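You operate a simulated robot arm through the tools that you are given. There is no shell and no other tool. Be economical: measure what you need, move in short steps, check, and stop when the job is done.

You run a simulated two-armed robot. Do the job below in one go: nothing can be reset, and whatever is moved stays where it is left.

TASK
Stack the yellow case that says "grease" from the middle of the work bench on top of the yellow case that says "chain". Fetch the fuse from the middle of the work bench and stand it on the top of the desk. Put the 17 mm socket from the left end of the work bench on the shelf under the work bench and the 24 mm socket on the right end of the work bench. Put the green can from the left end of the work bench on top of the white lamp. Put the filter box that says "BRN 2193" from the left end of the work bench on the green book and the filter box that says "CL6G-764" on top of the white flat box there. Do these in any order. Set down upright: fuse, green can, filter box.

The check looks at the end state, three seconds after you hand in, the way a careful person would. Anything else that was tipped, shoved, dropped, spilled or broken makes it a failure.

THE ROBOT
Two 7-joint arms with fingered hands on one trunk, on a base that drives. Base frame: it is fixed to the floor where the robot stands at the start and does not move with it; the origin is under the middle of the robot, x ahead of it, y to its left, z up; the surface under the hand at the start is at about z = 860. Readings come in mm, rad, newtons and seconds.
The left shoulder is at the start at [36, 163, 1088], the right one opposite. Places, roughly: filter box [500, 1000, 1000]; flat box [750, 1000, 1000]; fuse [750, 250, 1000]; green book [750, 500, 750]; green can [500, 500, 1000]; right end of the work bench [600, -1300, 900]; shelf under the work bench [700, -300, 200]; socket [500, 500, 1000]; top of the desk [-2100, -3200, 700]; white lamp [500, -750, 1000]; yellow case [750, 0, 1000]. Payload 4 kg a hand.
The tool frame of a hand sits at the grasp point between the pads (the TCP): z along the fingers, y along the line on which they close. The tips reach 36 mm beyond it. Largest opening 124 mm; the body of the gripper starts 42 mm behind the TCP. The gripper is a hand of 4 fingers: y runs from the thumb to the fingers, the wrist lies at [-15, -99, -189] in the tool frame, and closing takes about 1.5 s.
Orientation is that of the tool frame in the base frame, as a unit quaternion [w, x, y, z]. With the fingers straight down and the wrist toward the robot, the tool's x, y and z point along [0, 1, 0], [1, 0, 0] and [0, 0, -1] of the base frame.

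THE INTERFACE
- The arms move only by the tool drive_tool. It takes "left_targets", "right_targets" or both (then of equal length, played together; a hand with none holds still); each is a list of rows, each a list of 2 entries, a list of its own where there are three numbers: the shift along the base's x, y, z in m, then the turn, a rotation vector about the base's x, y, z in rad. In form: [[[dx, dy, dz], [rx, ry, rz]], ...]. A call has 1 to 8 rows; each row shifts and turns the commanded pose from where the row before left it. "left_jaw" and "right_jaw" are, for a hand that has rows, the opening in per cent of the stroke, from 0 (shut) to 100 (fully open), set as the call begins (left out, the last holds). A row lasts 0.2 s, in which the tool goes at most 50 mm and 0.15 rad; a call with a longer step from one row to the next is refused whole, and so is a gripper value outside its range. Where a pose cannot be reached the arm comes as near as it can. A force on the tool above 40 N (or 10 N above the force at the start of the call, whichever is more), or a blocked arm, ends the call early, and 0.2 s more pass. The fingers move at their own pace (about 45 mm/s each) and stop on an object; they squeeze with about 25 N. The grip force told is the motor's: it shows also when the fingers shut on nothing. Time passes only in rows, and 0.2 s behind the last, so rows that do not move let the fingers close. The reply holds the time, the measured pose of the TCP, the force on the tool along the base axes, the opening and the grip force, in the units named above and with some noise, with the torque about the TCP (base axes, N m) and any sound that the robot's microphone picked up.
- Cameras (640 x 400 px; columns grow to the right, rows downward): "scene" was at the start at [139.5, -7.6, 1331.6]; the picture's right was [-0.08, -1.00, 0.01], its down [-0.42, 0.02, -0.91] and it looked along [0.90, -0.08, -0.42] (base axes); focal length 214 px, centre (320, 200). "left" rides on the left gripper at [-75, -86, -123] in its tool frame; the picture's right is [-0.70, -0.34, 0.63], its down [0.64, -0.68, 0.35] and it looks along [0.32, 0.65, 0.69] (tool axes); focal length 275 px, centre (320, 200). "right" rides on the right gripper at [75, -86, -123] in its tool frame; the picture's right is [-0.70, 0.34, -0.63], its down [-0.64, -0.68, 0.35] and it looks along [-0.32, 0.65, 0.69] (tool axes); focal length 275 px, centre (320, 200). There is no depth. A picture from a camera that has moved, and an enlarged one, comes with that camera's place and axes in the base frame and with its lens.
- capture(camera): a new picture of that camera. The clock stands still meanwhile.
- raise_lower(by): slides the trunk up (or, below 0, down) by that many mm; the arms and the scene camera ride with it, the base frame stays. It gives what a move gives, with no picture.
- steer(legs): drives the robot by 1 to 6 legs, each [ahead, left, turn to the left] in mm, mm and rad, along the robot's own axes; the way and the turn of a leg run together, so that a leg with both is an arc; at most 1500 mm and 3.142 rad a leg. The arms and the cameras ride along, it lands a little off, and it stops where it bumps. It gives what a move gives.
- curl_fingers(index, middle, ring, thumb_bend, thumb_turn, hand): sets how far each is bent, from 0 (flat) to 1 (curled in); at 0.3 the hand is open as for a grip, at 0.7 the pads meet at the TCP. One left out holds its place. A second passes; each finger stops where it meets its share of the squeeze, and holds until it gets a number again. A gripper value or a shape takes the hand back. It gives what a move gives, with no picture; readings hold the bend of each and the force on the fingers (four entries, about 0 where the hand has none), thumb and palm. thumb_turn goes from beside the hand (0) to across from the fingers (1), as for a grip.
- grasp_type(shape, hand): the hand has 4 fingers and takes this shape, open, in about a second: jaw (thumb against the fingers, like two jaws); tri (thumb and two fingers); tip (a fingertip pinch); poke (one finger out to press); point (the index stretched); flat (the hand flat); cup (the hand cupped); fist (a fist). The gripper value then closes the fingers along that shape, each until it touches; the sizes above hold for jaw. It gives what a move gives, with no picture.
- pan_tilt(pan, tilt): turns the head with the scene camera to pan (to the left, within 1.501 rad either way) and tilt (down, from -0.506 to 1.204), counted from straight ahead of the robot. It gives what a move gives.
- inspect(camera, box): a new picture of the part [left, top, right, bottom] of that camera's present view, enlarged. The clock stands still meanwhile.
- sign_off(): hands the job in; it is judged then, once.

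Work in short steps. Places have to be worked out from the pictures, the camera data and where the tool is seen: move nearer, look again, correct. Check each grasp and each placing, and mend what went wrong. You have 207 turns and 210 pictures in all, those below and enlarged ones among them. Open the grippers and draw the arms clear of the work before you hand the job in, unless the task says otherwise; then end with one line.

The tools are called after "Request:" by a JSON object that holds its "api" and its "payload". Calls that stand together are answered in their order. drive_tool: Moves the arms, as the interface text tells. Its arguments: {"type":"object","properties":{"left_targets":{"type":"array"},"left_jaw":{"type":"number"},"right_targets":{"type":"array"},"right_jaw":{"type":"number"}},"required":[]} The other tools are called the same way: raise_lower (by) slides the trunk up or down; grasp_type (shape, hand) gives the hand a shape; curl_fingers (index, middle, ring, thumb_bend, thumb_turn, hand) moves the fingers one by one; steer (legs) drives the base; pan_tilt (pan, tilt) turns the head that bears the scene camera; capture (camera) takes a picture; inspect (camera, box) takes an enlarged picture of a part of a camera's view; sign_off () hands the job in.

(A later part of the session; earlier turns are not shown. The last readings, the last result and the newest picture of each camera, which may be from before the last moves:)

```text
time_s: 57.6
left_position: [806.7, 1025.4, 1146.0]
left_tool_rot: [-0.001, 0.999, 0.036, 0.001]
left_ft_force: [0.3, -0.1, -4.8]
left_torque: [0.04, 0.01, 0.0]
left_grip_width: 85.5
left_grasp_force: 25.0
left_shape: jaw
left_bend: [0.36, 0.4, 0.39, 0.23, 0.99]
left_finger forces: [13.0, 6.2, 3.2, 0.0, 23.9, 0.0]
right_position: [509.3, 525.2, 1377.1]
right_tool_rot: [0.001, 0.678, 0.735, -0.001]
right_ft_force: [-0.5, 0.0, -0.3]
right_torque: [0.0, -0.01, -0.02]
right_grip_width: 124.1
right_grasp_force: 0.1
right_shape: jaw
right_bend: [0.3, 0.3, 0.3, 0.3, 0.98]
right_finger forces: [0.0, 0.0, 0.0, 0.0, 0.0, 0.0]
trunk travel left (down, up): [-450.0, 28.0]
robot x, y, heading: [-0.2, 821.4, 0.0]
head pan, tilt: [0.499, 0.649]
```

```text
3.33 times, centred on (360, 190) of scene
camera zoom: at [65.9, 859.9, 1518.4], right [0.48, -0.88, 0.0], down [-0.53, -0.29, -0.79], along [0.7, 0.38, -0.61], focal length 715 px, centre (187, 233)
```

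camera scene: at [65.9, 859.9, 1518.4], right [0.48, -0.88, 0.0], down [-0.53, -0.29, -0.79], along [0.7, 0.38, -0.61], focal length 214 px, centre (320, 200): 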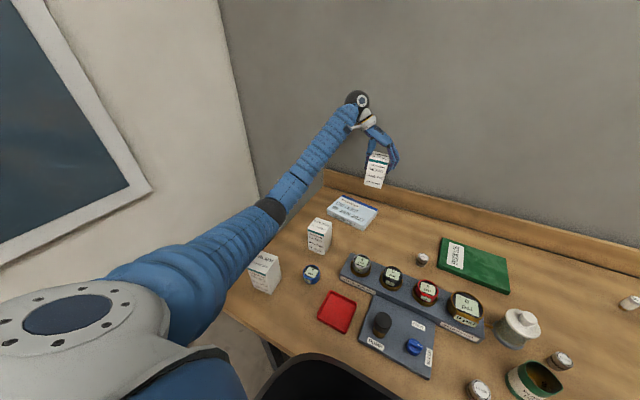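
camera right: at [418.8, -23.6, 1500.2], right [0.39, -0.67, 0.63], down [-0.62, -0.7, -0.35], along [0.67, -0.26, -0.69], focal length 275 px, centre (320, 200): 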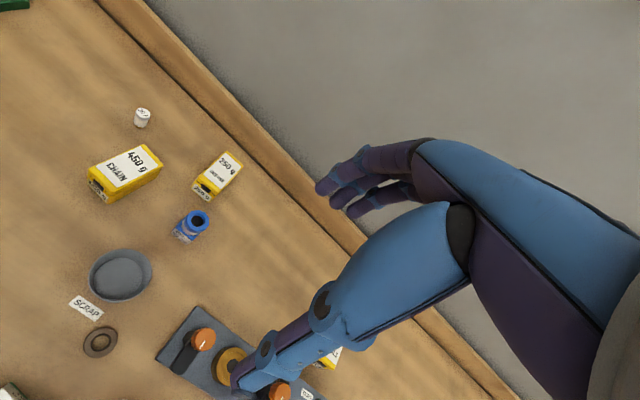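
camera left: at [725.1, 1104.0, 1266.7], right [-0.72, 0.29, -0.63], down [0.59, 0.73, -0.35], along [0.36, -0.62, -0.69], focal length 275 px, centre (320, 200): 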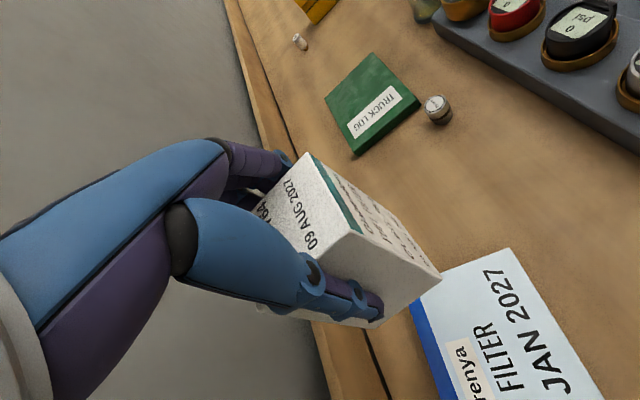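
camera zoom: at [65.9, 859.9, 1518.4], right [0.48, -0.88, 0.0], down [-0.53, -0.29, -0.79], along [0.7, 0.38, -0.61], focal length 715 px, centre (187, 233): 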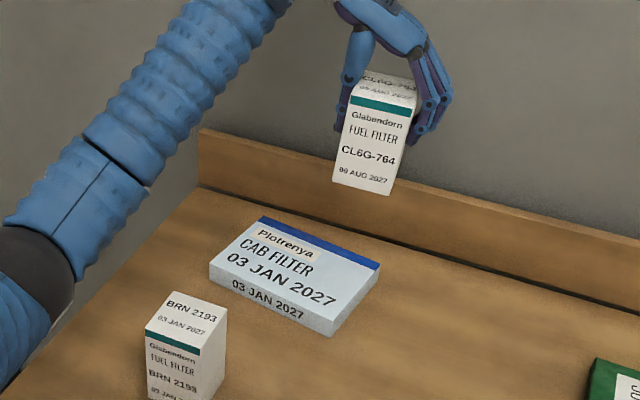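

Flat box centre ≈(796,1089), yaw≈−0.14, top z 890; held box centre is ≈10 mm toward −y of the TCP. Move over and descend to ~10 mm above.

Request:
{"api": "drive_tool", "payload": {"left_targets": [[[-0.003, 0.037, 0], [0, 0, -0.085]], [[-0.003, 0.037, 0], [0, 0, -0.085]], [[0, 0, -0.035], [0, 0, 0]], [[0, 0, -0.04], [0, 0, 0]], [[0, 0, -0.04], [0, 0, 0]], [[0, 0, -0.03], [0, 0, 0]], [[0, 0, 0], [0, 0, 0]]]}}

Request:
{"api": "inspect", "payload": {"camera": "scene", "box": [300, 130, 420, 250]}}

Request:
{"api": "capture", "payload": {"camera": "left"}}

```text
time_s: 59.2
left_position: [800.9, 1096.5, 1001.3]
left_tool_rot: [0.0, 0.999, -0.049, 0.0]
left_ft_force: [0.5, 0.6, -4.0]
left_torque: [0.06, -0.02, -0.06]
left_grip_width: 85.1
left_grasp_force: 25.0
left_shape: jaw
left_bend: [0.36, 0.4, 0.39, 0.23, 0.99]
left_finger forces: [13.1, 6.3, 3.3, 0.0, 23.8, 0.1]
right_position: [508.0, 526.6, 1377.3]
right_tool_rot: [0.0, 0.678, 0.735, 0.0]
right_ft_force: [-0.7, -0.4, 0.4]
right_torque: [-0.01, -0.01, 0.0]
right_grip_width: 123.9
right_grasp_force: 0.0
right_shape: jaw
right_bend: [0.3, 0.3, 0.3, 0.3, 0.98]
right_finger forces: [0.0, 0.0, 0.0, 0.0, 0.1, 0.0]
trunk travel left (down, up): [-450.0, 28.0]
robot x, y, heading: [-3.7, 816.5, 0.002]
head pan, tilt: [0.499, 0.649]
```

```text
3.33 times, centred on (360, 190) of scene
camera zoom: at [65.4, 859.6, 1518.5], right [0.48, -0.88, 0.0], down [-0.53, -0.29, -0.8], along [0.7, 0.38, -0.61], focal length 715 px, centre (187, 233)
```

zoom: 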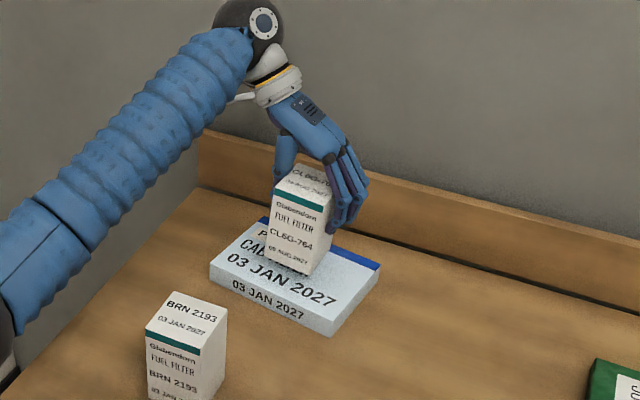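

```text
153 pictures are left
camera left: at [735.0, 1187.2, 1123.9], right [-0.66, 0.4, -0.63], down [0.71, 0.62, -0.35], along [0.25, -0.68, -0.69], focal length 275 px, centre (320, 200)
```

left: 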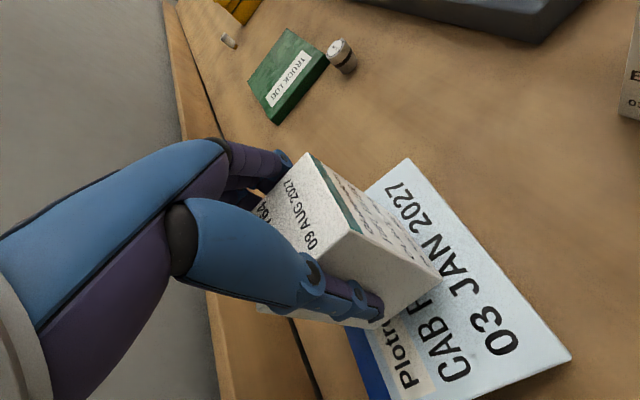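

Well within the flat box. Lower gently to contact.

Request:
{"api": "drive_tool", "payload": {"left_targets": [[[0, 0, -0.008], [0, 0, 0]], [[0, 0, -0.005], [0, 0, 0]], [[0, 0, -0.004], [0, 0, 0]], [[0, 0, -0.003], [0, 0, 0]], [[0, 0, 0], [0, 0, 0]]]}}

Request:
{"api": "inspect", "payload": {"camera": "scene", "box": [310, 160, 400, 240]}}

```text
time_s: 60.4
left_position: [799.4, 1099.0, 983.6]
left_tool_rot: [0.0, 0.999, -0.049, 0.001]
left_ft_force: [3.4, 0.5, 12.9]
left_torque: [-0.47, 0.02, 0.04]
left_grip_width: 85.4
left_grasp_force: 25.3
left_shape: jaw
left_bend: [0.36, 0.4, 0.39, 0.22, 0.99]
left_finger forces: [14.0, 7.0, 3.5, 0.1, 29.7, 0.0]
right_position: [508.7, 525.4, 1377.2]
right_tool_rot: [-0.001, 0.677, 0.736, 0.0]
right_ft_force: [0.9, -0.3, 0.1]
right_torque: [0.02, 0.01, 0.01]
right_grip_width: 123.8
right_grasp_force: 0.1
right_shape: jaw
right_bend: [0.3, 0.3, 0.3, 0.3, 0.98]
right_finger forces: [0.0, 0.1, 0.0, 0.0, 0.0, 0.1]
trunk travel left (down, up): [-450.0, 28.0]
robot x, y, heading: [0.7, 820.6, 0.001]
head pan, tilt: [0.499, 0.649]
```

```text
5.00 times, centred on (355, 200) of scene
camera zoom: at [64.7, 859.4, 1518.6], right [0.48, -0.88, 0.0], down [-0.53, -0.29, -0.8], along [0.7, 0.38, -0.61], focal length 1072 px, centre (145, 200)
```

zoom: 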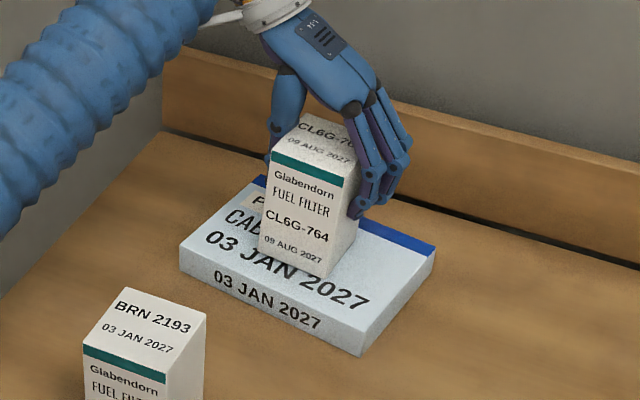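

Contact made; release and rise.

Request:
{"api": "drive_tool", "payload": {"left_targets": [[[0, 0, 0], [0, 0, 0]], [[0, 0, 0], [0, 0, 0]], [[0, 0, 0], [0, 0, 0]], [[0, 0, 0], [0, 0, 0]], [[0, 0, 0], [0, 0, 0]], [[0, 0, 0], [0, 0, 0]]], "left_jaw": 100}}

Request:
{"api": "drive_tool", "payload": {"left_targets": [[[0, 0, 0.02], [0, 0, 0]], [[0, 0, 0.04], [0, 0, 0]], [[0, 0, 0.045], [0, 0, 0]], [[0, 0, 0.045], [0, 0, 0]], [[0, 0, 0.03], [0, 0, 0]]]}}

Request:
{"api": "capture", "payload": {"camera": "scene"}}

Request:
{"api": "inspect", "payload": {"camera": "scene", "box": [230, 160, 400, 300]}}

```text
time_s: 61.8
left_position: [799.3, 1099.3, 981.5]
left_tool_rot: [0.0, 0.999, -0.05, 0.0]
left_ft_force: [0.5, 0.1, 0.5]
left_torque: [0.01, 0.03, 0.0]
left_grip_width: 123.5
left_grasp_force: 0.1
left_shape: jaw
left_bend: [0.3, 0.3, 0.3, 0.3, 0.98]
left_finger forces: [0.0, 0.0, 0.1, 0.0, 0.0, 0.0]
right_position: [508.9, 525.7, 1376.2]
right_tool_rot: [0.001, 0.678, 0.735, 0.0]
right_ft_force: [-0.6, -0.3, 0.3]
right_torque: [0.02, -0.03, 0.0]
right_grip_width: 124.0
right_grasp_force: 0.0
right_shape: jaw
right_bend: [0.3, 0.3, 0.3, 0.3, 0.98]
right_finger forces: [0.0, 0.0, 0.0, 0.0, 0.0, 0.1]
trunk travel left (down, up): [-450.0, 28.0]
robot x, y, heading: [-3.0, 818.6, -0.0]
head pan, tilt: [0.499, 0.649]
```

```text
time_s: 63.0
left_position: [799.6, 1098.4, 1162.4]
left_tool_rot: [0.0, 0.999, -0.049, 0.0]
left_ft_force: [-0.7, 0.2, -0.7]
left_torque: [-0.02, 0.01, -0.01]
left_grip_width: 123.7
left_grasp_force: 0.1
left_shape: jaw
left_bend: [0.3, 0.3, 0.3, 0.3, 0.98]
left_finger forces: [0.0, 0.0, 0.1, 0.1, 0.1, 0.0]
right_position: [508.2, 525.6, 1377.3]
right_tool_rot: [0.0, 0.677, 0.736, 0.001]
right_ft_force: [0.2, -0.3, -0.1]
right_torque: [0.0, 0.02, 0.02]
right_grip_width: 124.1
right_grasp_force: 0.1
right_shape: jaw
right_bend: [0.3, 0.3, 0.3, 0.3, 0.98]
right_finger forces: [0.1, 0.0, 0.0, 0.0, 0.0, 0.1]
trunk travel left (down, up): [-450.0, 28.0]
robot x, y, heading: [-2.1, 817.9, -0.005]
head pan, tilt: [0.499, 0.649]
```

```text
151 pictures are left
camera scene: at [65.2, 859.3, 1518.5], right [0.48, -0.88, 0.0], down [-0.53, -0.29, -0.8], along [0.7, 0.38, -0.61], focal length 214 px, centre (320, 200)
```

scene: 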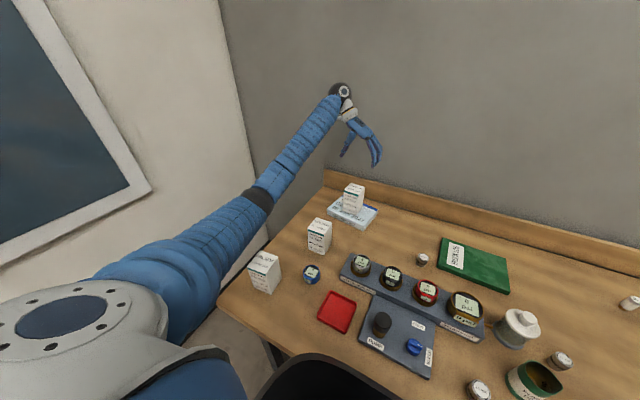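

```text
2.86 times, centred on (315, 230) of scene
camera zoom: at [65.2, 859.3, 1518.5], right [0.48, -0.88, 0.0], down [-0.53, -0.29, -0.8], along [0.7, 0.38, -0.61], focal length 613 px, centre (334, 114)
```

zoom: 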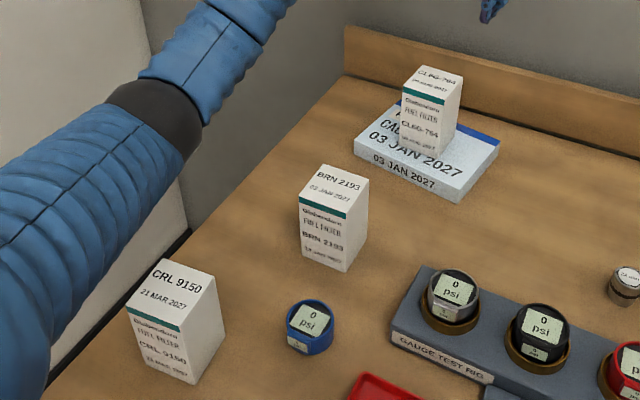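

CL6G box stands on the flat box. For BRN (centre ≈(563,1127)) I back up 150 mm so the elbow stays well off the CRL box, then move over it.

Request:
{"api": "steer", "payload": {"legs": [[-150, 20, 0]]}}

Request:
{"api": "capture", "payload": {"camera": "left"}}

Request:
{"api": "capture", "payload": {"camera": "scene"}}

```text
time_s: 64.4
left_position: [652.9, 1117.1, 1162.9]
left_tool_rot: [0.001, 0.999, -0.05, 0.002]
left_ft_force: [-0.8, 0.5, 1.0]
left_torque: [-0.01, -0.01, 0.03]
left_grip_width: 124.0
left_grasp_force: 0.1
left_shape: jaw
left_bend: [0.3, 0.3, 0.3, 0.3, 0.98]
left_finger forces: [0.0, 0.1, 0.1, 0.0, 0.0, 0.0]
right_position: [359.1, 543.5, 1376.4]
right_tool_rot: [0.0, 0.678, 0.735, 0.001]
right_ft_force: [0.1, -0.7, 0.1]
right_torque: [-0.01, -0.02, 0.01]
right_grip_width: 123.9
right_grasp_force: 0.1
right_shape: jaw
right_bend: [0.3, 0.3, 0.3, 0.3, 0.98]
right_finger forces: [0.1, 0.0, 0.0, 0.1, 0.0, 0.1]
trunk travel left (down, up): [-450.0, 28.0]
robot x, y, heading: [-148.9, 837.9, -0.0]
head pan, tilt: [0.499, 0.649]
```

```text
149 pictures are left
camera left: at [586.5, 1207.7, 1283.8], right [-0.66, 0.4, -0.64], down [0.71, 0.61, -0.34], along [0.25, -0.68, -0.69], focal length 275 px, centre (320, 200)
```

left: 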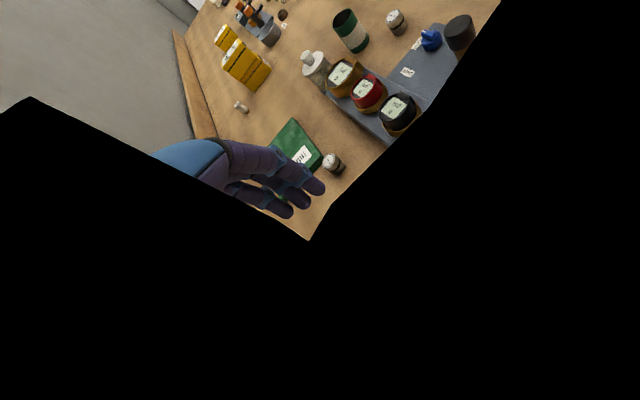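

```text
148 pictures are left
camera scene: at [-82.7, 879.6, 1518.4], right [0.48, -0.88, 0.0], down [-0.53, -0.29, -0.8], along [0.7, 0.38, -0.61], focal length 214 px, centre (320, 200)
```

scene: 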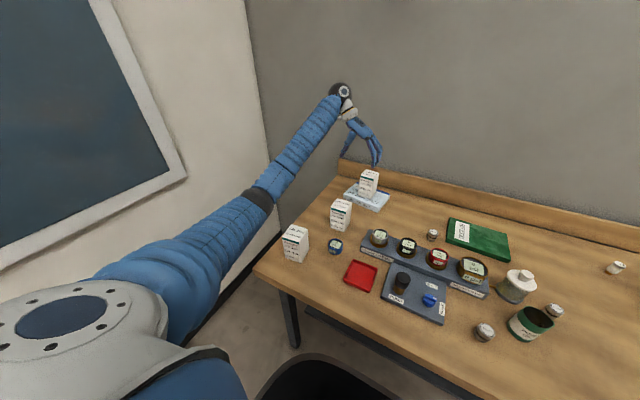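

The wrist picture is mostly black; I move over the BRN box, still high, and retake.

Request:
{"api": "drive_tool", "payload": {"left_targets": [[[-0.03, 0.008, 0], [0, 0, 0.05]], [[-0.03, 0.007, 0], [0, 0, 0.05]], [[-0.03, 0.007, 0], [0, 0, 0]], [[0, 0, -0.03], [0, 0, 0]], [[0, 0, 0], [0, 0, 0]]]}}

Request:
{"api": "capture", "payload": {"camera": "left"}}

Request:
{"api": "inspect", "payload": {"camera": "scene", "box": [240, 80, 420, 280]}}

```text
time_s: 65.6
left_position: [564.4, 1138.0, 1132.0]
left_tool_rot: [0.0, 1.0, 0.001, 0.0]
left_ft_force: [-0.1, 0.8, 0.5]
left_torque: [-0.02, -0.02, -0.01]
left_grip_width: 123.6
left_grasp_force: 0.0
left_shape: jaw
left_bend: [0.3, 0.3, 0.3, 0.3, 0.98]
left_finger forces: [0.0, 0.0, 0.0, 0.0, 0.1, 0.1]
right_position: [359.2, 544.2, 1376.6]
right_tool_rot: [0.0, 0.678, 0.735, 0.001]
right_ft_force: [0.1, 0.0, 0.1]
right_torque: [-0.02, -0.03, -0.03]
right_grip_width: 123.9
right_grasp_force: 0.1
right_shape: jaw
right_bend: [0.3, 0.3, 0.3, 0.3, 0.98]
right_finger forces: [0.1, 0.1, 0.1, 0.0, 0.1, 0.0]
trunk travel left (down, up): [-450.0, 28.0]
robot x, y, heading: [-148.9, 840.6, -0.002]
head pan, tilt: [0.499, 0.649]
```

```text
147 pictures are left
camera left: at [488.7, 1221.5, 1254.3], right [-0.7, 0.34, -0.64], down [0.64, 0.68, -0.34], along [0.32, -0.65, -0.69], focal length 275 px, centre (320, 200)
```

left: 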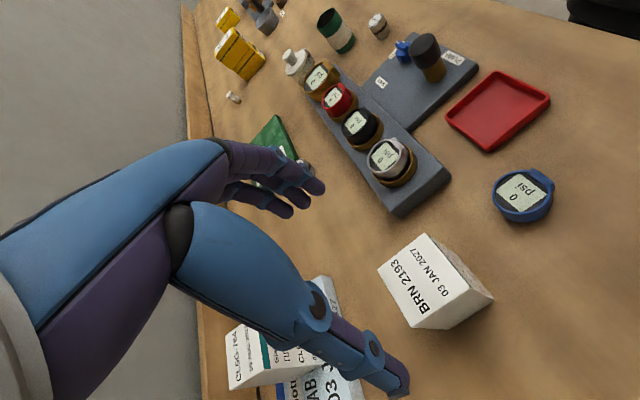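

```text
2.00 times, centred on (330, 180) of scene
camera zoom: at [-83.0, 879.3, 1518.5], right [0.48, -0.88, 0.0], down [-0.53, -0.29, -0.8], along [0.7, 0.38, -0.61], focal length 429 px, centre (300, 240)
```

zoom: 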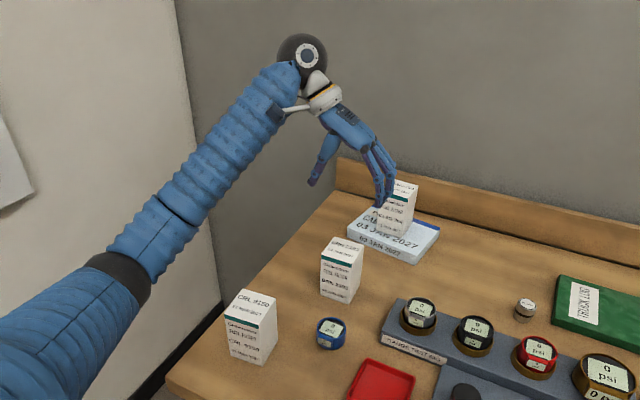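

Just a glitch. BRN box x 527–598, y 1092–1158; hand is rightly placed. Descend to z≈950 and close.

Request:
{"api": "drive_tool", "payload": {"left_targets": [[[0, 0, -0.04], [0, 0, 0]], [[0, 0, -0.04], [0, 0, 0]], [[0, 0, -0.04], [0, 0, 0]], [[0, 0, -0.032], [0, 0, 0]], [[0, 0, -0.03], [0, 0, 0]], [[0, 0, 0], [0, 0, 0]]]}}

Request:
{"api": "capture", "payload": {"camera": "left"}}

```text
time_s: 67.0
left_position: [562.7, 1137.5, 950.0]
left_tool_rot: [0.0, 1.0, 0.001, 0.001]
left_ft_force: [-0.1, -0.1, 0.0]
left_torque: [0.01, -0.04, -0.03]
left_grip_width: 123.8
left_grasp_force: 0.1
left_shape: jaw
left_bend: [0.3, 0.3, 0.3, 0.3, 0.98]
left_finger forces: [0.0, 0.1, 0.0, 0.1, 0.0, 0.0]
right_position: [359.4, 544.9, 1377.0]
right_tool_rot: [-0.001, 0.678, 0.735, 0.0]
right_ft_force: [-0.9, -0.7, 0.3]
right_torque: [0.03, 0.02, -0.02]
right_grip_width: 124.1
right_grasp_force: 0.0
right_shape: jaw
right_bend: [0.3, 0.3, 0.3, 0.3, 0.98]
right_finger forces: [0.1, 0.0, 0.0, 0.0, 0.0, 0.1]
trunk travel left (down, up): [-450.0, 28.0]
robot x, y, heading: [-147.5, 839.2, -0.001]
head pan, tilt: [0.499, 0.649]
```

```text
145 pictures are left
camera left: at [487.5, 1221.0, 1070.7], right [-0.7, 0.34, -0.64], down [0.64, 0.68, -0.34], along [0.32, -0.65, -0.69], focal length 275 px, centre (320, 200)
```

left: 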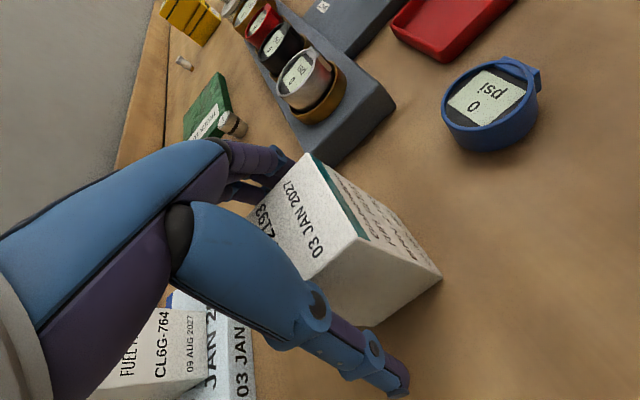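

Same picture as with the earlier good grasp. Close and lift.

Request:
{"api": "drive_tool", "payload": {"left_targets": [[[0, 0, 0], [0, 0, 0]], [[0, 0, 0], [0, 0, 0]], [[0, 0, 0], [0, 0, 0]], [[0, 0, 0], [0, 0, 0]], [[0, 0, 0], [0, 0, 0]], [[0, 0, 0], [0, 0, 0]], [[0, 0, 0], [0, 0, 0]]], "left_jaw": 0}}

Request:
{"api": "drive_tool", "payload": {"left_targets": [[[0, 0, 0.015], [0, 0, 0]], [[0, 0, 0.03], [0, 0, 0]], [[0, 0, 0.04], [0, 0, 0]], [[0, 0, 0.04], [0, 0, 0]], [[0, 0, 0.04], [0, 0, 0]], [[0, 0, 0.035], [0, 0, 0]], [[0, 0, 0], [0, 0, 0]]]}}

Request:
{"api": "capture", "payload": {"camera": "left"}}

```text
time_s: 68.6
left_position: [562.1, 1136.2, 950.7]
left_tool_rot: [0.0, 1.0, 0.0, 0.002]
left_ft_force: [0.7, 0.9, 12.8]
left_torque: [-0.56, 0.01, -0.02]
left_grip_width: 86.3
left_grasp_force: 24.9
left_shape: jaw
left_bend: [0.35, 0.39, 0.38, 0.24, 0.99]
left_finger forces: [14.2, 7.3, 3.6, 0.0, 33.3, 0.0]
right_position: [359.6, 543.7, 1377.9]
right_tool_rot: [0.001, 0.679, 0.734, 0.001]
right_ft_force: [-0.3, -0.4, -0.3]
right_torque: [-0.03, 0.01, 0.0]
right_grip_width: 124.0
right_grasp_force: 0.0
right_shape: jaw
right_bend: [0.3, 0.3, 0.3, 0.3, 0.98]
right_finger forces: [0.0, 0.0, 0.1, 0.1, 0.1, 0.0]
trunk travel left (down, up): [-450.0, 28.0]
robot x, y, heading: [-148.1, 838.8, 0.001]
head pan, tilt: [0.499, 0.649]
```

```text
time_s: 70.2
left_position: [561.8, 1137.3, 1150.6]
left_tool_rot: [0.0, 1.0, 0.001, 0.001]
left_ft_force: [-0.4, 0.0, -4.2]
left_torque: [0.06, 0.0, -0.01]
left_grip_width: 85.9
left_grasp_force: 24.9
left_shape: jaw
left_bend: [0.36, 0.4, 0.39, 0.24, 0.99]
left_finger forces: [13.2, 6.5, 3.3, 0.1, 26.9, 0.1]
right_position: [360.4, 544.9, 1377.6]
right_tool_rot: [0.001, 0.678, 0.735, -0.001]
right_ft_force: [0.8, 0.6, 0.1]
right_torque: [0.03, -0.02, 0.01]
right_grip_width: 124.0
right_grasp_force: 0.1
right_shape: jaw
right_bend: [0.3, 0.3, 0.3, 0.3, 0.98]
right_finger forces: [0.0, 0.0, 0.0, 0.0, 0.0, 0.1]
trunk travel left (down, up): [-450.0, 28.0]
robot x, y, heading: [-152.7, 836.5, 0.003]
head pan, tilt: [0.499, 0.649]
```

```text
144 pictures are left
camera left: at [487.4, 1222.1, 1272.1], right [-0.7, 0.34, -0.63], down [0.64, 0.68, -0.35], along [0.32, -0.65, -0.69], focal length 275 px, centre (320, 200)
```

left: 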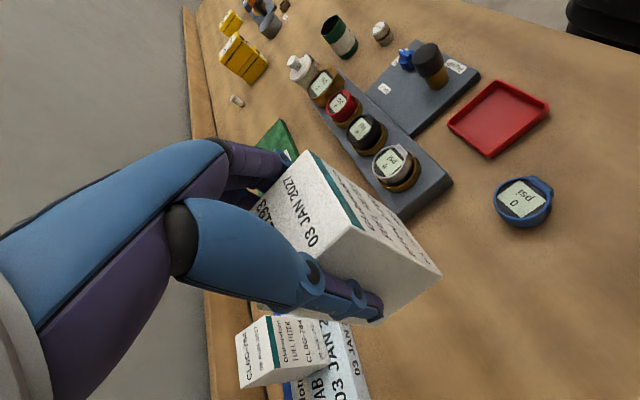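

Held. Drive to the book (right 513, ahead 100).

Request:
{"api": "steer", "payload": {"legs": [[0, -513, 0], [100, 0, 0]]}}

Request:
{"api": "pan_tilt", "payload": {"pan": 0.4, "tilt": 0.7}}

Request:
{"api": "capture", "payload": {"camera": "scene"}}

Request:
{"api": "capture", "payload": {"camera": "left"}}

Request:
{"api": "inspect", "payload": {"camera": "scene", "box": [280, 120, 420, 240]}}

```text
time_s: 74.0
left_position: [663.3, 617.1, 1149.7]
left_tool_rot: [0.001, 1.0, -0.001, -0.001]
left_ft_force: [0.7, 0.3, -4.3]
left_torque: [0.03, 0.0, 0.01]
left_grip_width: 85.6
left_grasp_force: 25.1
left_shape: jaw
left_bend: [0.36, 0.4, 0.39, 0.24, 0.99]
left_finger forces: [13.2, 6.5, 3.3, 0.1, 26.8, 0.1]
right_position: [460.0, 25.3, 1375.9]
right_tool_rot: [-0.001, 0.679, 0.734, 0.0]
right_ft_force: [1.2, -0.2, 0.0]
right_torque: [-0.04, 0.0, -0.01]
right_grip_width: 124.0
right_grasp_force: 0.1
right_shape: jaw
right_bend: [0.3, 0.3, 0.3, 0.3, 0.98]
right_finger forces: [0.0, 0.0, 0.0, 0.1, 0.0, 0.0]
trunk travel left (down, up): [-450.0, 28.0]
robot x, y, heading: [-47.8, 317.1, -0.002]
head pan, tilt: [0.499, 0.649]
```

```text
time_s: 74.6
left_position: [663.6, 618.3, 1150.8]
left_tool_rot: [-0.001, 1.0, 0.0, -0.001]
left_ft_force: [-0.2, 0.0, -4.2]
left_torque: [0.06, -0.02, -0.01]
left_grip_width: 85.8
left_grasp_force: 25.1
left_shape: jaw
left_bend: [0.36, 0.4, 0.39, 0.24, 0.99]
left_finger forces: [13.2, 6.4, 3.3, 0.0, 26.7, 0.0]
right_position: [460.9, 25.1, 1376.6]
right_tool_rot: [0.0, 0.679, 0.734, 0.0]
right_ft_force: [0.0, 0.8, 0.0]
right_torque: [-0.01, 0.0, 0.01]
right_grip_width: 123.9
right_grasp_force: 0.1
right_shape: jaw
right_bend: [0.3, 0.3, 0.3, 0.3, 0.98]
right_finger forces: [0.0, 0.0, 0.0, 0.1, 0.0, 0.0]
trunk travel left (down, up): [-450.0, 28.0]
robot x, y, heading: [-54.3, 319.0, 0.002]
head pan, tilt: [0.4, 0.7]
```

```text
143 pictures are left
camera scene: at [20.2, 352.6, 1514.0], right [0.39, -0.92, 0.0], down [-0.6, -0.25, -0.76], along [0.7, 0.3, -0.65], focal length 214 px, centre (320, 200)
```

scene: 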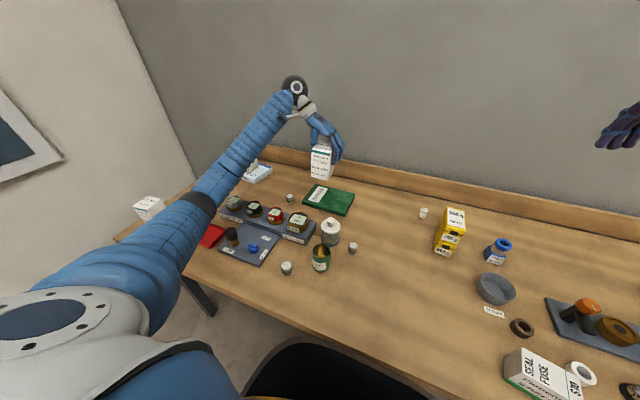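

```text
142 pictures are left
camera left: at [588.1, 701.9, 1271.4], right [-0.7, 0.34, -0.63], down [0.65, 0.68, -0.35], along [0.31, -0.65, -0.69], focal length 275 px, centre (320, 200)
```

left: 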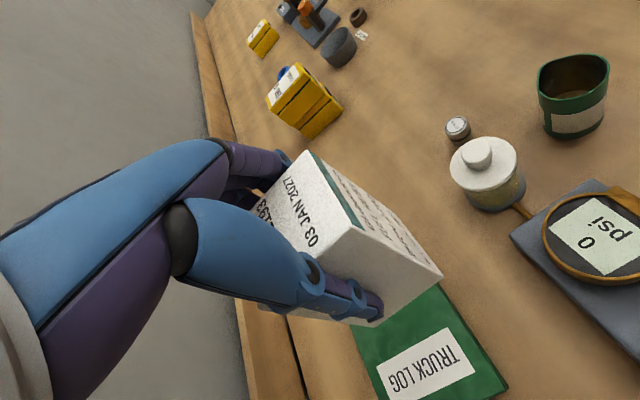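

```text
3.33 times, centred on (350, 180) of scene
camera zoom: at [20.2, 352.6, 1514.0], right [0.39, -0.92, 0.0], down [-0.6, -0.25, -0.76], along [0.7, 0.3, -0.65], focal length 715 px, centre (220, 267)
```

zoom: 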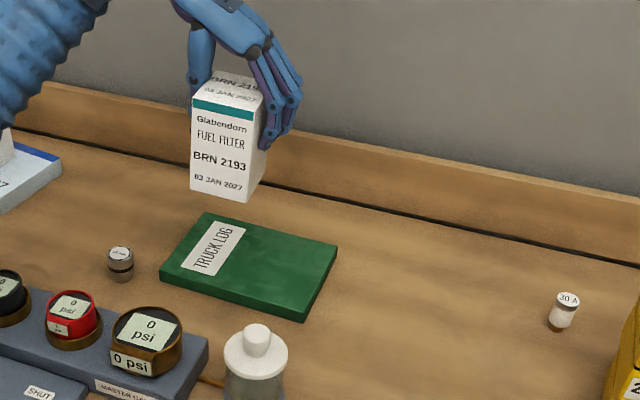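

Book centre ≈(741,615). Shift held box by (+84,+6) and lower to just above it.

Request:
{"api": "drive_tool", "payload": {"left_targets": [[[0.042, 0.003, 0], [0, 0, 0]], [[0.042, 0.003, -0.01], [0, 0, 0]], [[0, 0, -0.04], [0, 0, 0]], [[0, 0, -0.04], [0, 0, 0]], [[0, 0, -0.04], [0, 0, 0]], [[0, 0, -0.025], [0, 0, 0]], [[0, 0, 0], [0, 0, 0]]]}}

Request:
{"api": "inspect", "payload": {"camera": "scene", "box": [280, 120, 400, 230]}}

Request:
{"api": "capture", "payload": {"camera": "left"}}

```text
time_s: 76.2
left_position: [749.2, 619.7, 999.0]
left_tool_rot: [0.0, 1.0, -0.001, 0.002]
left_ft_force: [-0.7, -0.1, -3.7]
left_torque: [0.04, -0.02, 0.0]
left_grip_width: 85.7
left_grasp_force: 24.6
left_shape: jaw
left_bend: [0.36, 0.4, 0.39, 0.24, 0.99]
left_finger forces: [13.3, 6.4, 3.3, 0.0, 26.5, 0.1]
right_position: [458.4, 24.3, 1376.7]
right_tool_rot: [0.0, 0.679, 0.734, -0.001]
right_ft_force: [0.1, 0.0, 0.4]
right_torque: [0.0, 0.01, -0.04]
right_grip_width: 124.1
right_grasp_force: 0.0
right_shape: jaw
right_bend: [0.3, 0.3, 0.3, 0.3, 0.98]
right_finger forces: [0.0, 0.0, 0.0, 0.1, 0.0, 0.0]
trunk travel left (down, up): [-450.0, 28.0]
robot x, y, heading: [-52.2, 321.2, -0.006]
head pan, tilt: [0.4, 0.7]
```

```text
3.64 times, centred on (340, 175) of scene
camera zoom: at [19.2, 352.0, 1514.1], right [0.39, -0.92, 0.0], down [-0.6, -0.25, -0.76], along [0.7, 0.3, -0.65], focal length 780 px, centre (247, 291)
```

zoom: 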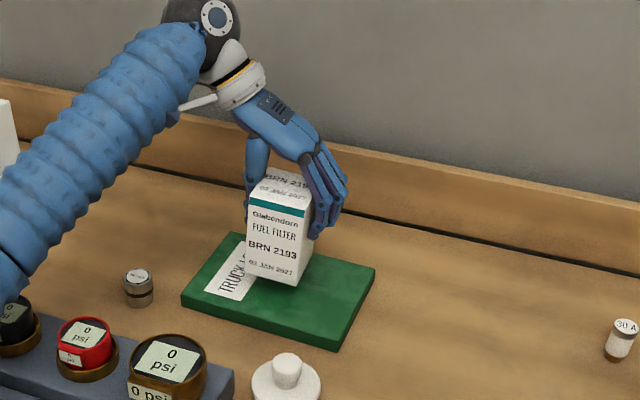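

```text
139 pictures are left
camera left: at [673.3, 704.6, 1119.4], right [-0.69, 0.34, -0.63], down [0.65, 0.68, -0.34], along [0.32, -0.65, -0.69], focal length 275 px, centre (320, 200)
```

left: 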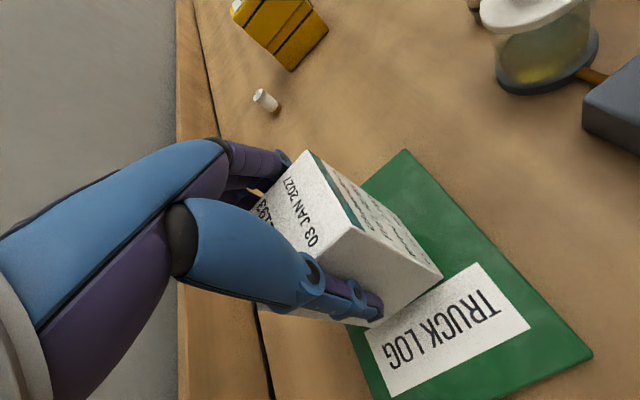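

Centered over the book. Lower to contact.

Request:
{"api": "drive_tool", "payload": {"left_targets": [[[0, 0, -0.01], [0, 0, 0]], [[0, 0, -0.005], [0, 0, 0]], [[0, 0, -0.004], [0, 0, 0]], [[0, 0, 0], [0, 0, 0]]]}}

Request:
{"api": "inspect", "payload": {"camera": "scene", "box": [280, 120, 400, 230]}}

```text
time_s: 77.2
left_position: [746.6, 622.3, 977.5]
left_tool_rot: [0.0, 1.0, 0.0, 0.0]
left_ft_force: [-0.8, 0.0, -4.5]
left_torque: [0.03, -0.02, -0.04]
left_grip_width: 85.9
left_grasp_force: 25.1
left_shape: jaw
left_bend: [0.36, 0.4, 0.39, 0.24, 0.99]
left_finger forces: [13.2, 6.4, 3.2, 0.1, 26.5, 0.1]
right_position: [457.8, 24.7, 1376.9]
right_tool_rot: [0.001, 0.679, 0.734, 0.0]
right_ft_force: [-0.5, -0.7, -0.1]
right_torque: [0.01, -0.01, 0.02]
right_grip_width: 123.7
right_grasp_force: 0.1
right_shape: jaw
right_bend: [0.3, 0.3, 0.3, 0.3, 0.98]
right_finger forces: [0.0, 0.1, 0.0, 0.1, 0.0, 0.1]
trunk travel left (down, up): [-450.0, 28.0]
robot x, y, heading: [-49.7, 317.6, -0.005]
head pan, tilt: [0.4, 0.7]
```

```text
3.64 times, centred on (340, 175) of scene
camera zoom: at [18.9, 352.0, 1514.1], right [0.39, -0.92, 0.0], down [-0.6, -0.25, -0.76], along [0.7, 0.3, -0.65], focal length 780 px, centre (247, 291)
```

zoom: 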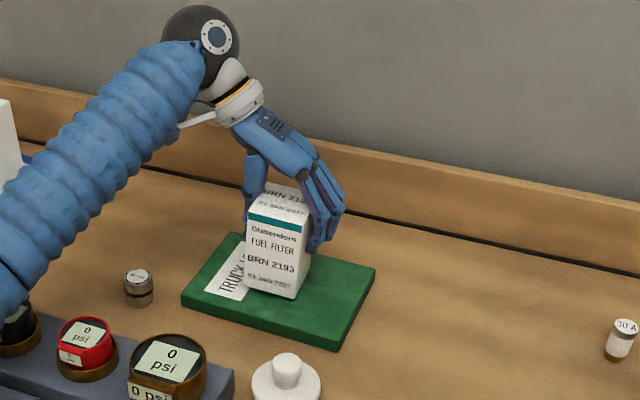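

Not yet touching; continue down in small steps.

Request:
{"api": "drive_tool", "payload": {"left_targets": [[[0, 0, -0.004], [0, 0, 0]], [[0, 0, -0.003], [0, 0, 0]], [[0, 0, 0], [0, 0, 0]]]}}

```text
time_s: 78.0
left_position: [746.2, 622.2, 972.6]
left_tool_rot: [0.002, 1.0, -0.001, 0.003]
left_ft_force: [3.7, 3.7, 13.7]
left_torque: [-0.41, 0.0, 0.07]
left_grip_width: 86.1
left_grasp_force: 24.9
left_shape: jaw
left_bend: [0.36, 0.4, 0.39, 0.24, 0.99]
left_finger forces: [13.6, 6.8, 3.2, 0.0, 34.6, 0.1]
right_position: [457.1, 25.6, 1377.0]
right_tool_rot: [0.0, 0.678, 0.735, 0.0]
right_ft_force: [-1.2, 0.0, -0.5]
right_torque: [-0.01, 0.01, -0.01]
right_grip_width: 123.9
right_grasp_force: 0.0
right_shape: jaw
right_bend: [0.3, 0.3, 0.3, 0.3, 0.98]
right_finger forces: [0.0, 0.1, 0.0, 0.0, 0.0, 0.0]
trunk travel left (down, up): [-450.0, 28.0]
robot x, y, heading: [-48.3, 320.8, 0.0]
head pan, tilt: [0.4, 0.7]
```

Contact. Release and rise.

Request:
{"api": "drive_tool", "payload": {"left_targets": [[[0, 0, 0], [0, 0, 0]], [[0, 0, 0], [0, 0, 0]], [[0, 0, 0], [0, 0, 0]], [[0, 0, 0], [0, 0, 0]], [[0, 0, 0], [0, 0, 0]], [[0, 0, 0], [0, 0, 0]]], "left_jaw": 100}}

Request:
{"api": "drive_tool", "payload": {"left_targets": [[[0, 0, 0.02], [0, 0, 0]], [[0, 0, 0.04], [0, 0, 0]], [[0, 0, 0.045], [0, 0, 0]], [[0, 0, 0.045], [0, 0, 0]], [[0, 0, 0.03], [0, 0, 0]]]}}

Request:
{"api": "inspect", "payload": {"camera": "scene", "box": [240, 150, 400, 290]}}

Request:
{"api": "capture", "payload": {"camera": "left"}}

```text
time_s: 79.4
left_position: [745.4, 623.2, 970.4]
left_tool_rot: [0.0, 1.0, -0.001, 0.001]
left_ft_force: [-0.8, -0.1, -0.3]
left_torque: [-0.01, 0.01, 0.0]
left_grip_width: 123.6
left_grasp_force: 0.0
left_shape: jaw
left_bend: [0.3, 0.3, 0.3, 0.3, 0.98]
left_finger forces: [0.0, 0.0, 0.1, 0.1, 0.0, 0.0]
right_position: [457.0, 24.1, 1377.4]
right_tool_rot: [0.0, 0.679, 0.735, -0.001]
right_ft_force: [0.5, 0.6, -0.1]
right_torque: [0.03, -0.01, 0.02]
right_grip_width: 123.7
right_grasp_force: 0.0
right_shape: jaw
right_bend: [0.3, 0.3, 0.3, 0.3, 0.98]
right_finger forces: [0.1, 0.0, 0.0, 0.0, 0.0, 0.0]
trunk travel left (down, up): [-450.0, 28.0]
robot x, y, heading: [-51.2, 318.0, -0.001]
head pan, tilt: [0.4, 0.7]
```

```text
time_s: 80.6
left_position: [744.8, 622.1, 1150.0]
left_tool_rot: [0.0, 1.0, -0.001, 0.0]
left_ft_force: [-0.3, -0.4, 0.6]
left_torque: [0.01, 0.0, -0.01]
left_grip_width: 123.8
left_grasp_force: 0.0
left_shape: jaw
left_bend: [0.3, 0.3, 0.3, 0.3, 0.98]
left_finger forces: [0.0, 0.1, 0.0, 0.0, 0.0, 0.0]
right_position: [457.6, 23.9, 1377.2]
right_tool_rot: [-0.001, 0.679, 0.734, 0.0]
right_ft_force: [0.5, -0.2, 0.7]
right_torque: [0.0, 0.0, -0.03]
right_grip_width: 123.7
right_grasp_force: 0.0
right_shape: jaw
right_bend: [0.3, 0.3, 0.3, 0.3, 0.98]
right_finger forces: [0.0, 0.1, 0.1, 0.0, 0.1, 0.0]
trunk travel left (down, up): [-450.0, 28.0]
robot x, y, heading: [-47.8, 316.6, -0.004]
head pan, tilt: [0.4, 0.7]
```

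```text
2.86 times, centred on (320, 220) of scene
camera zoom: at [18.5, 351.7, 1514.2], right [0.39, -0.92, 0.0], down [-0.6, -0.25, -0.76], along [0.7, 0.3, -0.65], focal length 613 px, centre (320, 143)
```

zoom: 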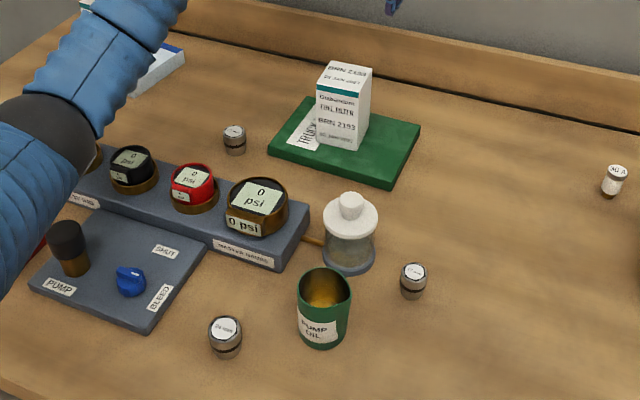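

```text
136 pictures are left
camera left: at [669.7, 706.1, 1271.0], right [-0.69, 0.34, -0.63], down [0.65, 0.68, -0.35], along [0.32, -0.65, -0.69], focal length 275 px, centre (320, 200)
```

left: 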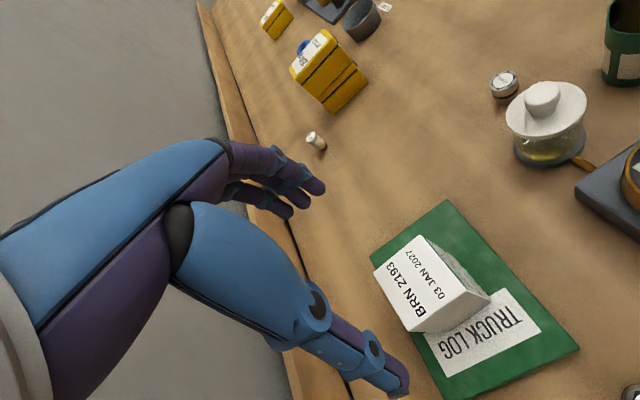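

BRN box stands on the book. Next the 24 mm socket at ≈(338,610) with the left hand: back the base to x≈−350 and look with the wrist camera.

Request:
{"api": "steer", "payload": {"legs": [[-300, 10, 0]]}}

Request:
{"api": "drive_tool", "payload": {"left_targets": [[[-0.035, -0.002, 0], [0, 0, 0]], [[-0.035, -0.002, 0], [0, 0, 0]], [[-0.035, -0.002, -0.03], [0, 0, 0]], [[0, 0, -0.04], [0, 0, 0]], [[0, 0, 0], [0, 0, 0]]]}}

Request:
{"api": "capture", "payload": {"camera": "left"}}

Request:
{"api": "capture", "payload": {"camera": "scene"}}

```text
time_s: 82.7
left_position: [440.0, 639.5, 1149.0]
left_tool_rot: [0.0, 1.0, 0.003, 0.002]
left_ft_force: [-0.3, -0.3, 0.0]
left_torque: [-0.02, 0.0, 0.0]
left_grip_width: 123.6
left_grasp_force: 0.1
left_shape: jaw
left_bend: [0.3, 0.3, 0.3, 0.3, 0.98]
left_finger forces: [0.1, 0.0, 0.0, 0.0, 0.0, 0.0]
right_position: [159.0, 38.7, 1377.9]
right_tool_rot: [-0.001, 0.676, 0.737, 0.0]
right_ft_force: [0.3, -0.3, 0.5]
right_torque: [-0.02, 0.01, -0.02]
right_grip_width: 123.8
right_grasp_force: 0.1
right_shape: jaw
right_bend: [0.3, 0.3, 0.3, 0.3, 0.98]
right_finger forces: [0.0, 0.0, 0.0, 0.0, 0.0, 0.1]
trunk travel left (down, up): [-450.0, 28.0]
robot x, y, heading: [-353.0, 333.6, 0.007]
head pan, tilt: [0.4, 0.7]
```

```text
time_s: 83.9
left_position: [337.2, 636.1, 1082.4]
left_tool_rot: [0.0, 1.0, 0.004, 0.001]
left_ft_force: [0.8, 0.0, 0.3]
left_torque: [-0.01, -0.03, 0.01]
left_grip_width: 123.9
left_grasp_force: 0.1
left_shape: jaw
left_bend: [0.3, 0.3, 0.3, 0.3, 0.98]
left_finger forces: [0.1, 0.0, 0.0, 0.1, 0.1, 0.0]
right_position: [158.0, 38.4, 1376.9]
right_tool_rot: [0.0, 0.676, 0.737, 0.0]
right_ft_force: [-0.3, 0.3, 0.1]
right_torque: [0.0, -0.03, 0.0]
right_grip_width: 123.8
right_grasp_force: 0.0
right_shape: jaw
right_bend: [0.3, 0.3, 0.3, 0.3, 0.98]
right_finger forces: [0.1, 0.0, 0.0, 0.0, 0.0, 0.0]
trunk travel left (down, up): [-450.0, 28.0]
robot x, y, heading: [-351.8, 329.1, 0.007]
head pan, tilt: [0.4, 0.7]
```

```text
135 pictures are left
camera left: at [260.7, 719.6, 1204.0], right [-0.7, 0.33, -0.64], down [0.64, 0.69, -0.34], along [0.32, -0.65, -0.69], focal length 275 px, centre (320, 200)
```

left: 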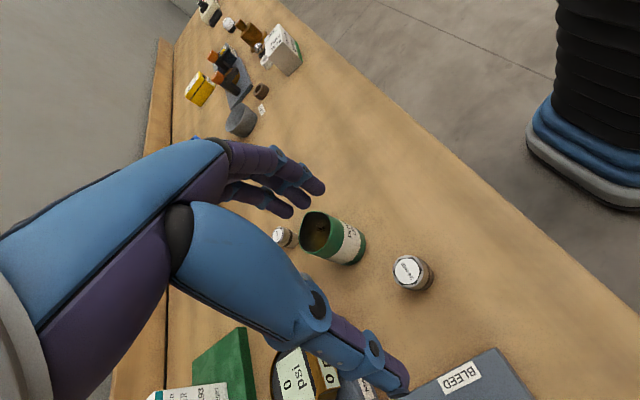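

```text
134 pictures are left
camera scene: at [-283.3, 362.1, 1514.2], right [0.4, -0.92, 0.0], down [-0.59, -0.25, -0.76], along [0.7, 0.3, -0.65], focal length 214 px, centre (320, 200)
```

scene: 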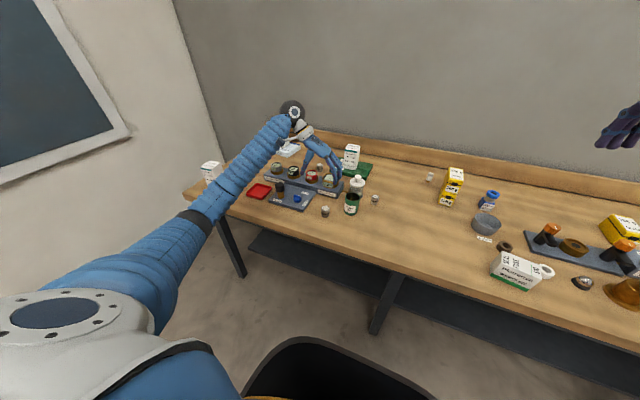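

Socket at ≈(340,607). Pre-close to 60 % (keeps clear of the can), position and descend.

Request:
{"api": "drive_tool", "payload": {"left_targets": [[[0.002, -0.026, -0.02], [0, 0, 0]], [[0, 0, -0.04], [0, 0, 0]], [[0, 0, -0.04], [0, 0, 0]], [[0, 0, -0.03], [0, 0, 0]], [[0, 0, 0], [0, 0, 0]]], "left_jaw": 60}}

Request:
{"api": "capture", "payload": {"camera": "left"}}

Request:
{"api": "inspect", "payload": {"camera": "scene", "box": [240, 100, 400, 240]}}

```text
time_s: 85.1
left_position: [337.9, 608.4, 952.1]
left_tool_rot: [0.0, 1.0, 0.004, 0.0]
left_ft_force: [0.4, -0.2, -0.9]
left_torque: [0.01, 0.0, 0.03]
left_grip_width: 74.9
left_grasp_force: 0.0
left_shape: jaw
left_bend: [0.38, 0.42, 0.4, 0.53, 0.99]
left_finger forces: [0.0, 0.0, 0.1, 0.0, 0.0, 0.1]
right_position: [160.3, 38.7, 1377.2]
right_tool_rot: [0.0, 0.676, 0.737, 0.0]
right_ft_force: [-0.1, 0.3, -0.4]
right_torque: [-0.02, -0.05, -0.01]
right_grip_width: 123.7
right_grasp_force: 0.0
right_shape: jaw
right_bend: [0.3, 0.3, 0.3, 0.3, 0.98]
right_finger forces: [0.0, 0.0, 0.1, 0.0, 0.1, 0.0]
trunk travel left (down, up): [-450.0, 28.0]
robot x, y, heading: [-348.3, 329.9, 0.011]
head pan, tilt: [0.4, 0.7]
```

```text
133 pictures are left
camera left: at [261.6, 691.2, 1072.5], right [-0.7, 0.33, -0.64], down [0.64, 0.69, -0.35], along [0.32, -0.65, -0.69], focal length 275 px, centre (320, 200)
```

left: 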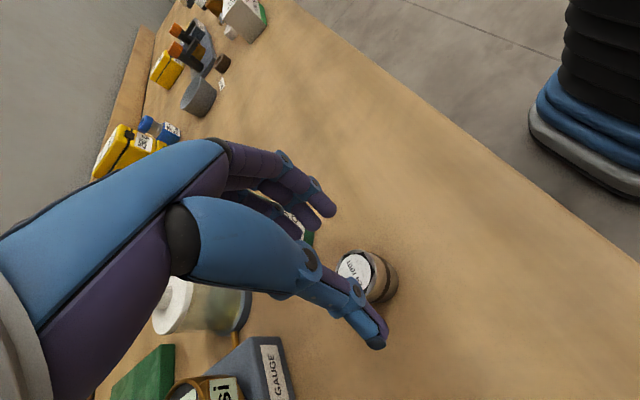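

```text
2.86 times, centred on (320, 170) of scene
camera zoom: at [-283.0, 362.5, 1514.2], right [0.4, -0.92, 0.0], down [-0.59, -0.25, -0.76], along [0.7, 0.3, -0.65], focal length 613 px, centre (320, 286)
```

zoom: 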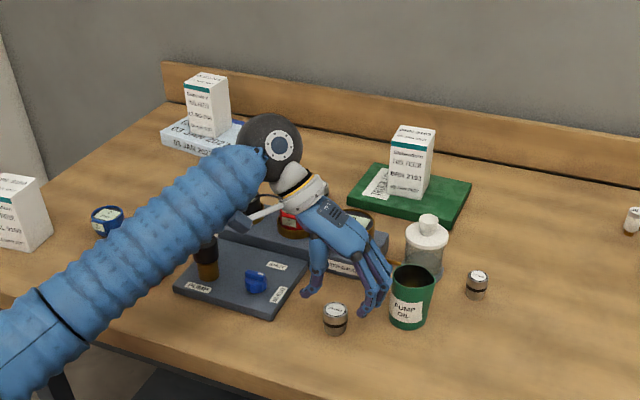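

Aligned within a few mm; nudge and descend to z≈899, then close.

Request:
{"api": "drive_tool", "payload": {"left_targets": [[[0.003, -0.006, -0.02], [0, 0, 0]], [[0, 0, -0.02], [0, 0, 0]], [[0, 0, -0.013], [0, 0, 0]], [[0, 0, 0], [0, 0, 0]]]}}

Request:
{"api": "capture", "payload": {"camera": "left"}}

```text
time_s: 86.1
left_position: [339.6, 602.6, 898.0]
left_tool_rot: [0.0, 1.0, 0.004, 0.001]
left_ft_force: [-0.1, 0.8, 1.3]
left_torque: [0.01, 0.0, 0.0]
left_grip_width: 75.4
left_grasp_force: 0.1
left_shape: jaw
left_bend: [0.38, 0.42, 0.4, 0.53, 0.99]
left_finger forces: [0.6, 0.0, 0.0, 0.1, 0.9, 0.1]
right_position: [159.6, 39.1, 1378.2]
right_tool_rot: [0.0, 0.675, 0.737, 0.0]
right_ft_force: [0.0, -0.4, -0.6]
right_torque: [0.02, 0.01, 0.0]
right_grip_width: 123.7
right_grasp_force: 0.1
right_shape: jaw
right_bend: [0.3, 0.3, 0.3, 0.3, 0.98]
right_finger forces: [0.0, 0.0, 0.0, 0.0, 0.0, 0.0]
trunk travel left (down, up): [-450.0, 28.0]
robot x, y, heading: [-352.1, 332.6, 0.01]
head pan, tilt: [0.4, 0.7]
```

```text
131 pictures are left
camera left: at [264.3, 685.9, 1019.0], right [-0.7, 0.33, -0.63], down [0.64, 0.69, -0.35], along [0.32, -0.65, -0.69], focal length 275 px, centre (320, 200)
```

left: 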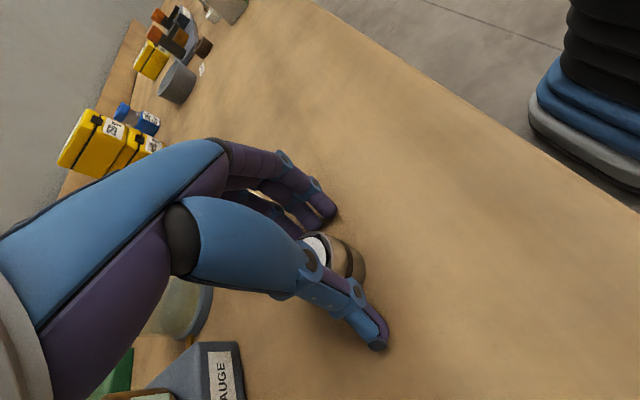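

Close on the socket.

Request:
{"api": "drive_tool", "payload": {"left_targets": [[[0, 0, 0.001], [0, 0, 0]], [[0, 0, 0], [0, 0, 0]], [[0, 0, 0], [0, 0, 0]], [[0, 0, 0], [0, 0, 0]], [[0, 0, 0], [0, 0, 0]], [[0, 0, 0], [0, 0, 0]]], "left_jaw": 0}}

Request:
{"api": "capture", "payload": {"camera": "left"}}

```text
time_s: 87.5
left_position: [339.5, 601.2, 900.3]
left_tool_rot: [0.0, 1.0, 0.003, 0.002]
left_ft_force: [-0.3, -2.6, 15.1]
left_torque: [-0.28, -0.06, -0.06]
left_grip_width: 31.8
left_grasp_force: 24.9
left_shape: jaw
left_bend: [0.66, 0.62, 0.67, 0.58, 0.99]
left_finger forces: [12.6, 12.5, 3.1, 0.0, 32.5, 0.0]
right_position: [158.0, 38.5, 1377.6]
right_tool_rot: [0.0, 0.675, 0.737, 0.0]
right_ft_force: [-0.2, -0.2, -0.5]
right_torque: [0.01, 0.01, 0.04]
right_grip_width: 123.7
right_grasp_force: 0.0
right_shape: jaw
right_bend: [0.3, 0.3, 0.3, 0.3, 0.98]
right_finger forces: [0.0, 0.1, 0.0, 0.0, 0.1, 0.0]
trunk travel left (down, up): [-450.0, 28.0]
robot x, y, heading: [-349.1, 327.3, 0.003]
head pan, tilt: [0.4, 0.7]
```

```text
130 pictures are left
camera left: at [263.9, 684.8, 1021.1], right [-0.7, 0.33, -0.64], down [0.64, 0.69, -0.34], along [0.32, -0.65, -0.69], focal length 275 px, centre (320, 200)
```

left: 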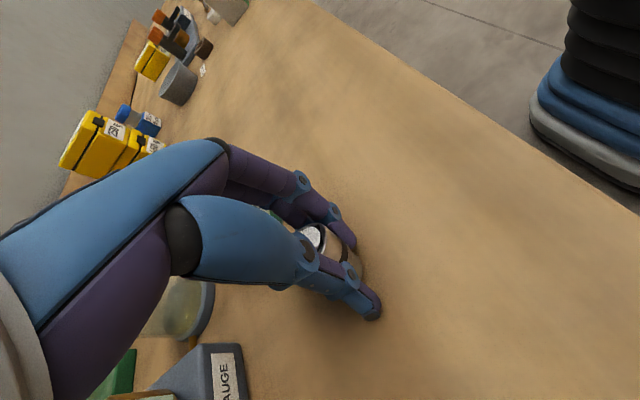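

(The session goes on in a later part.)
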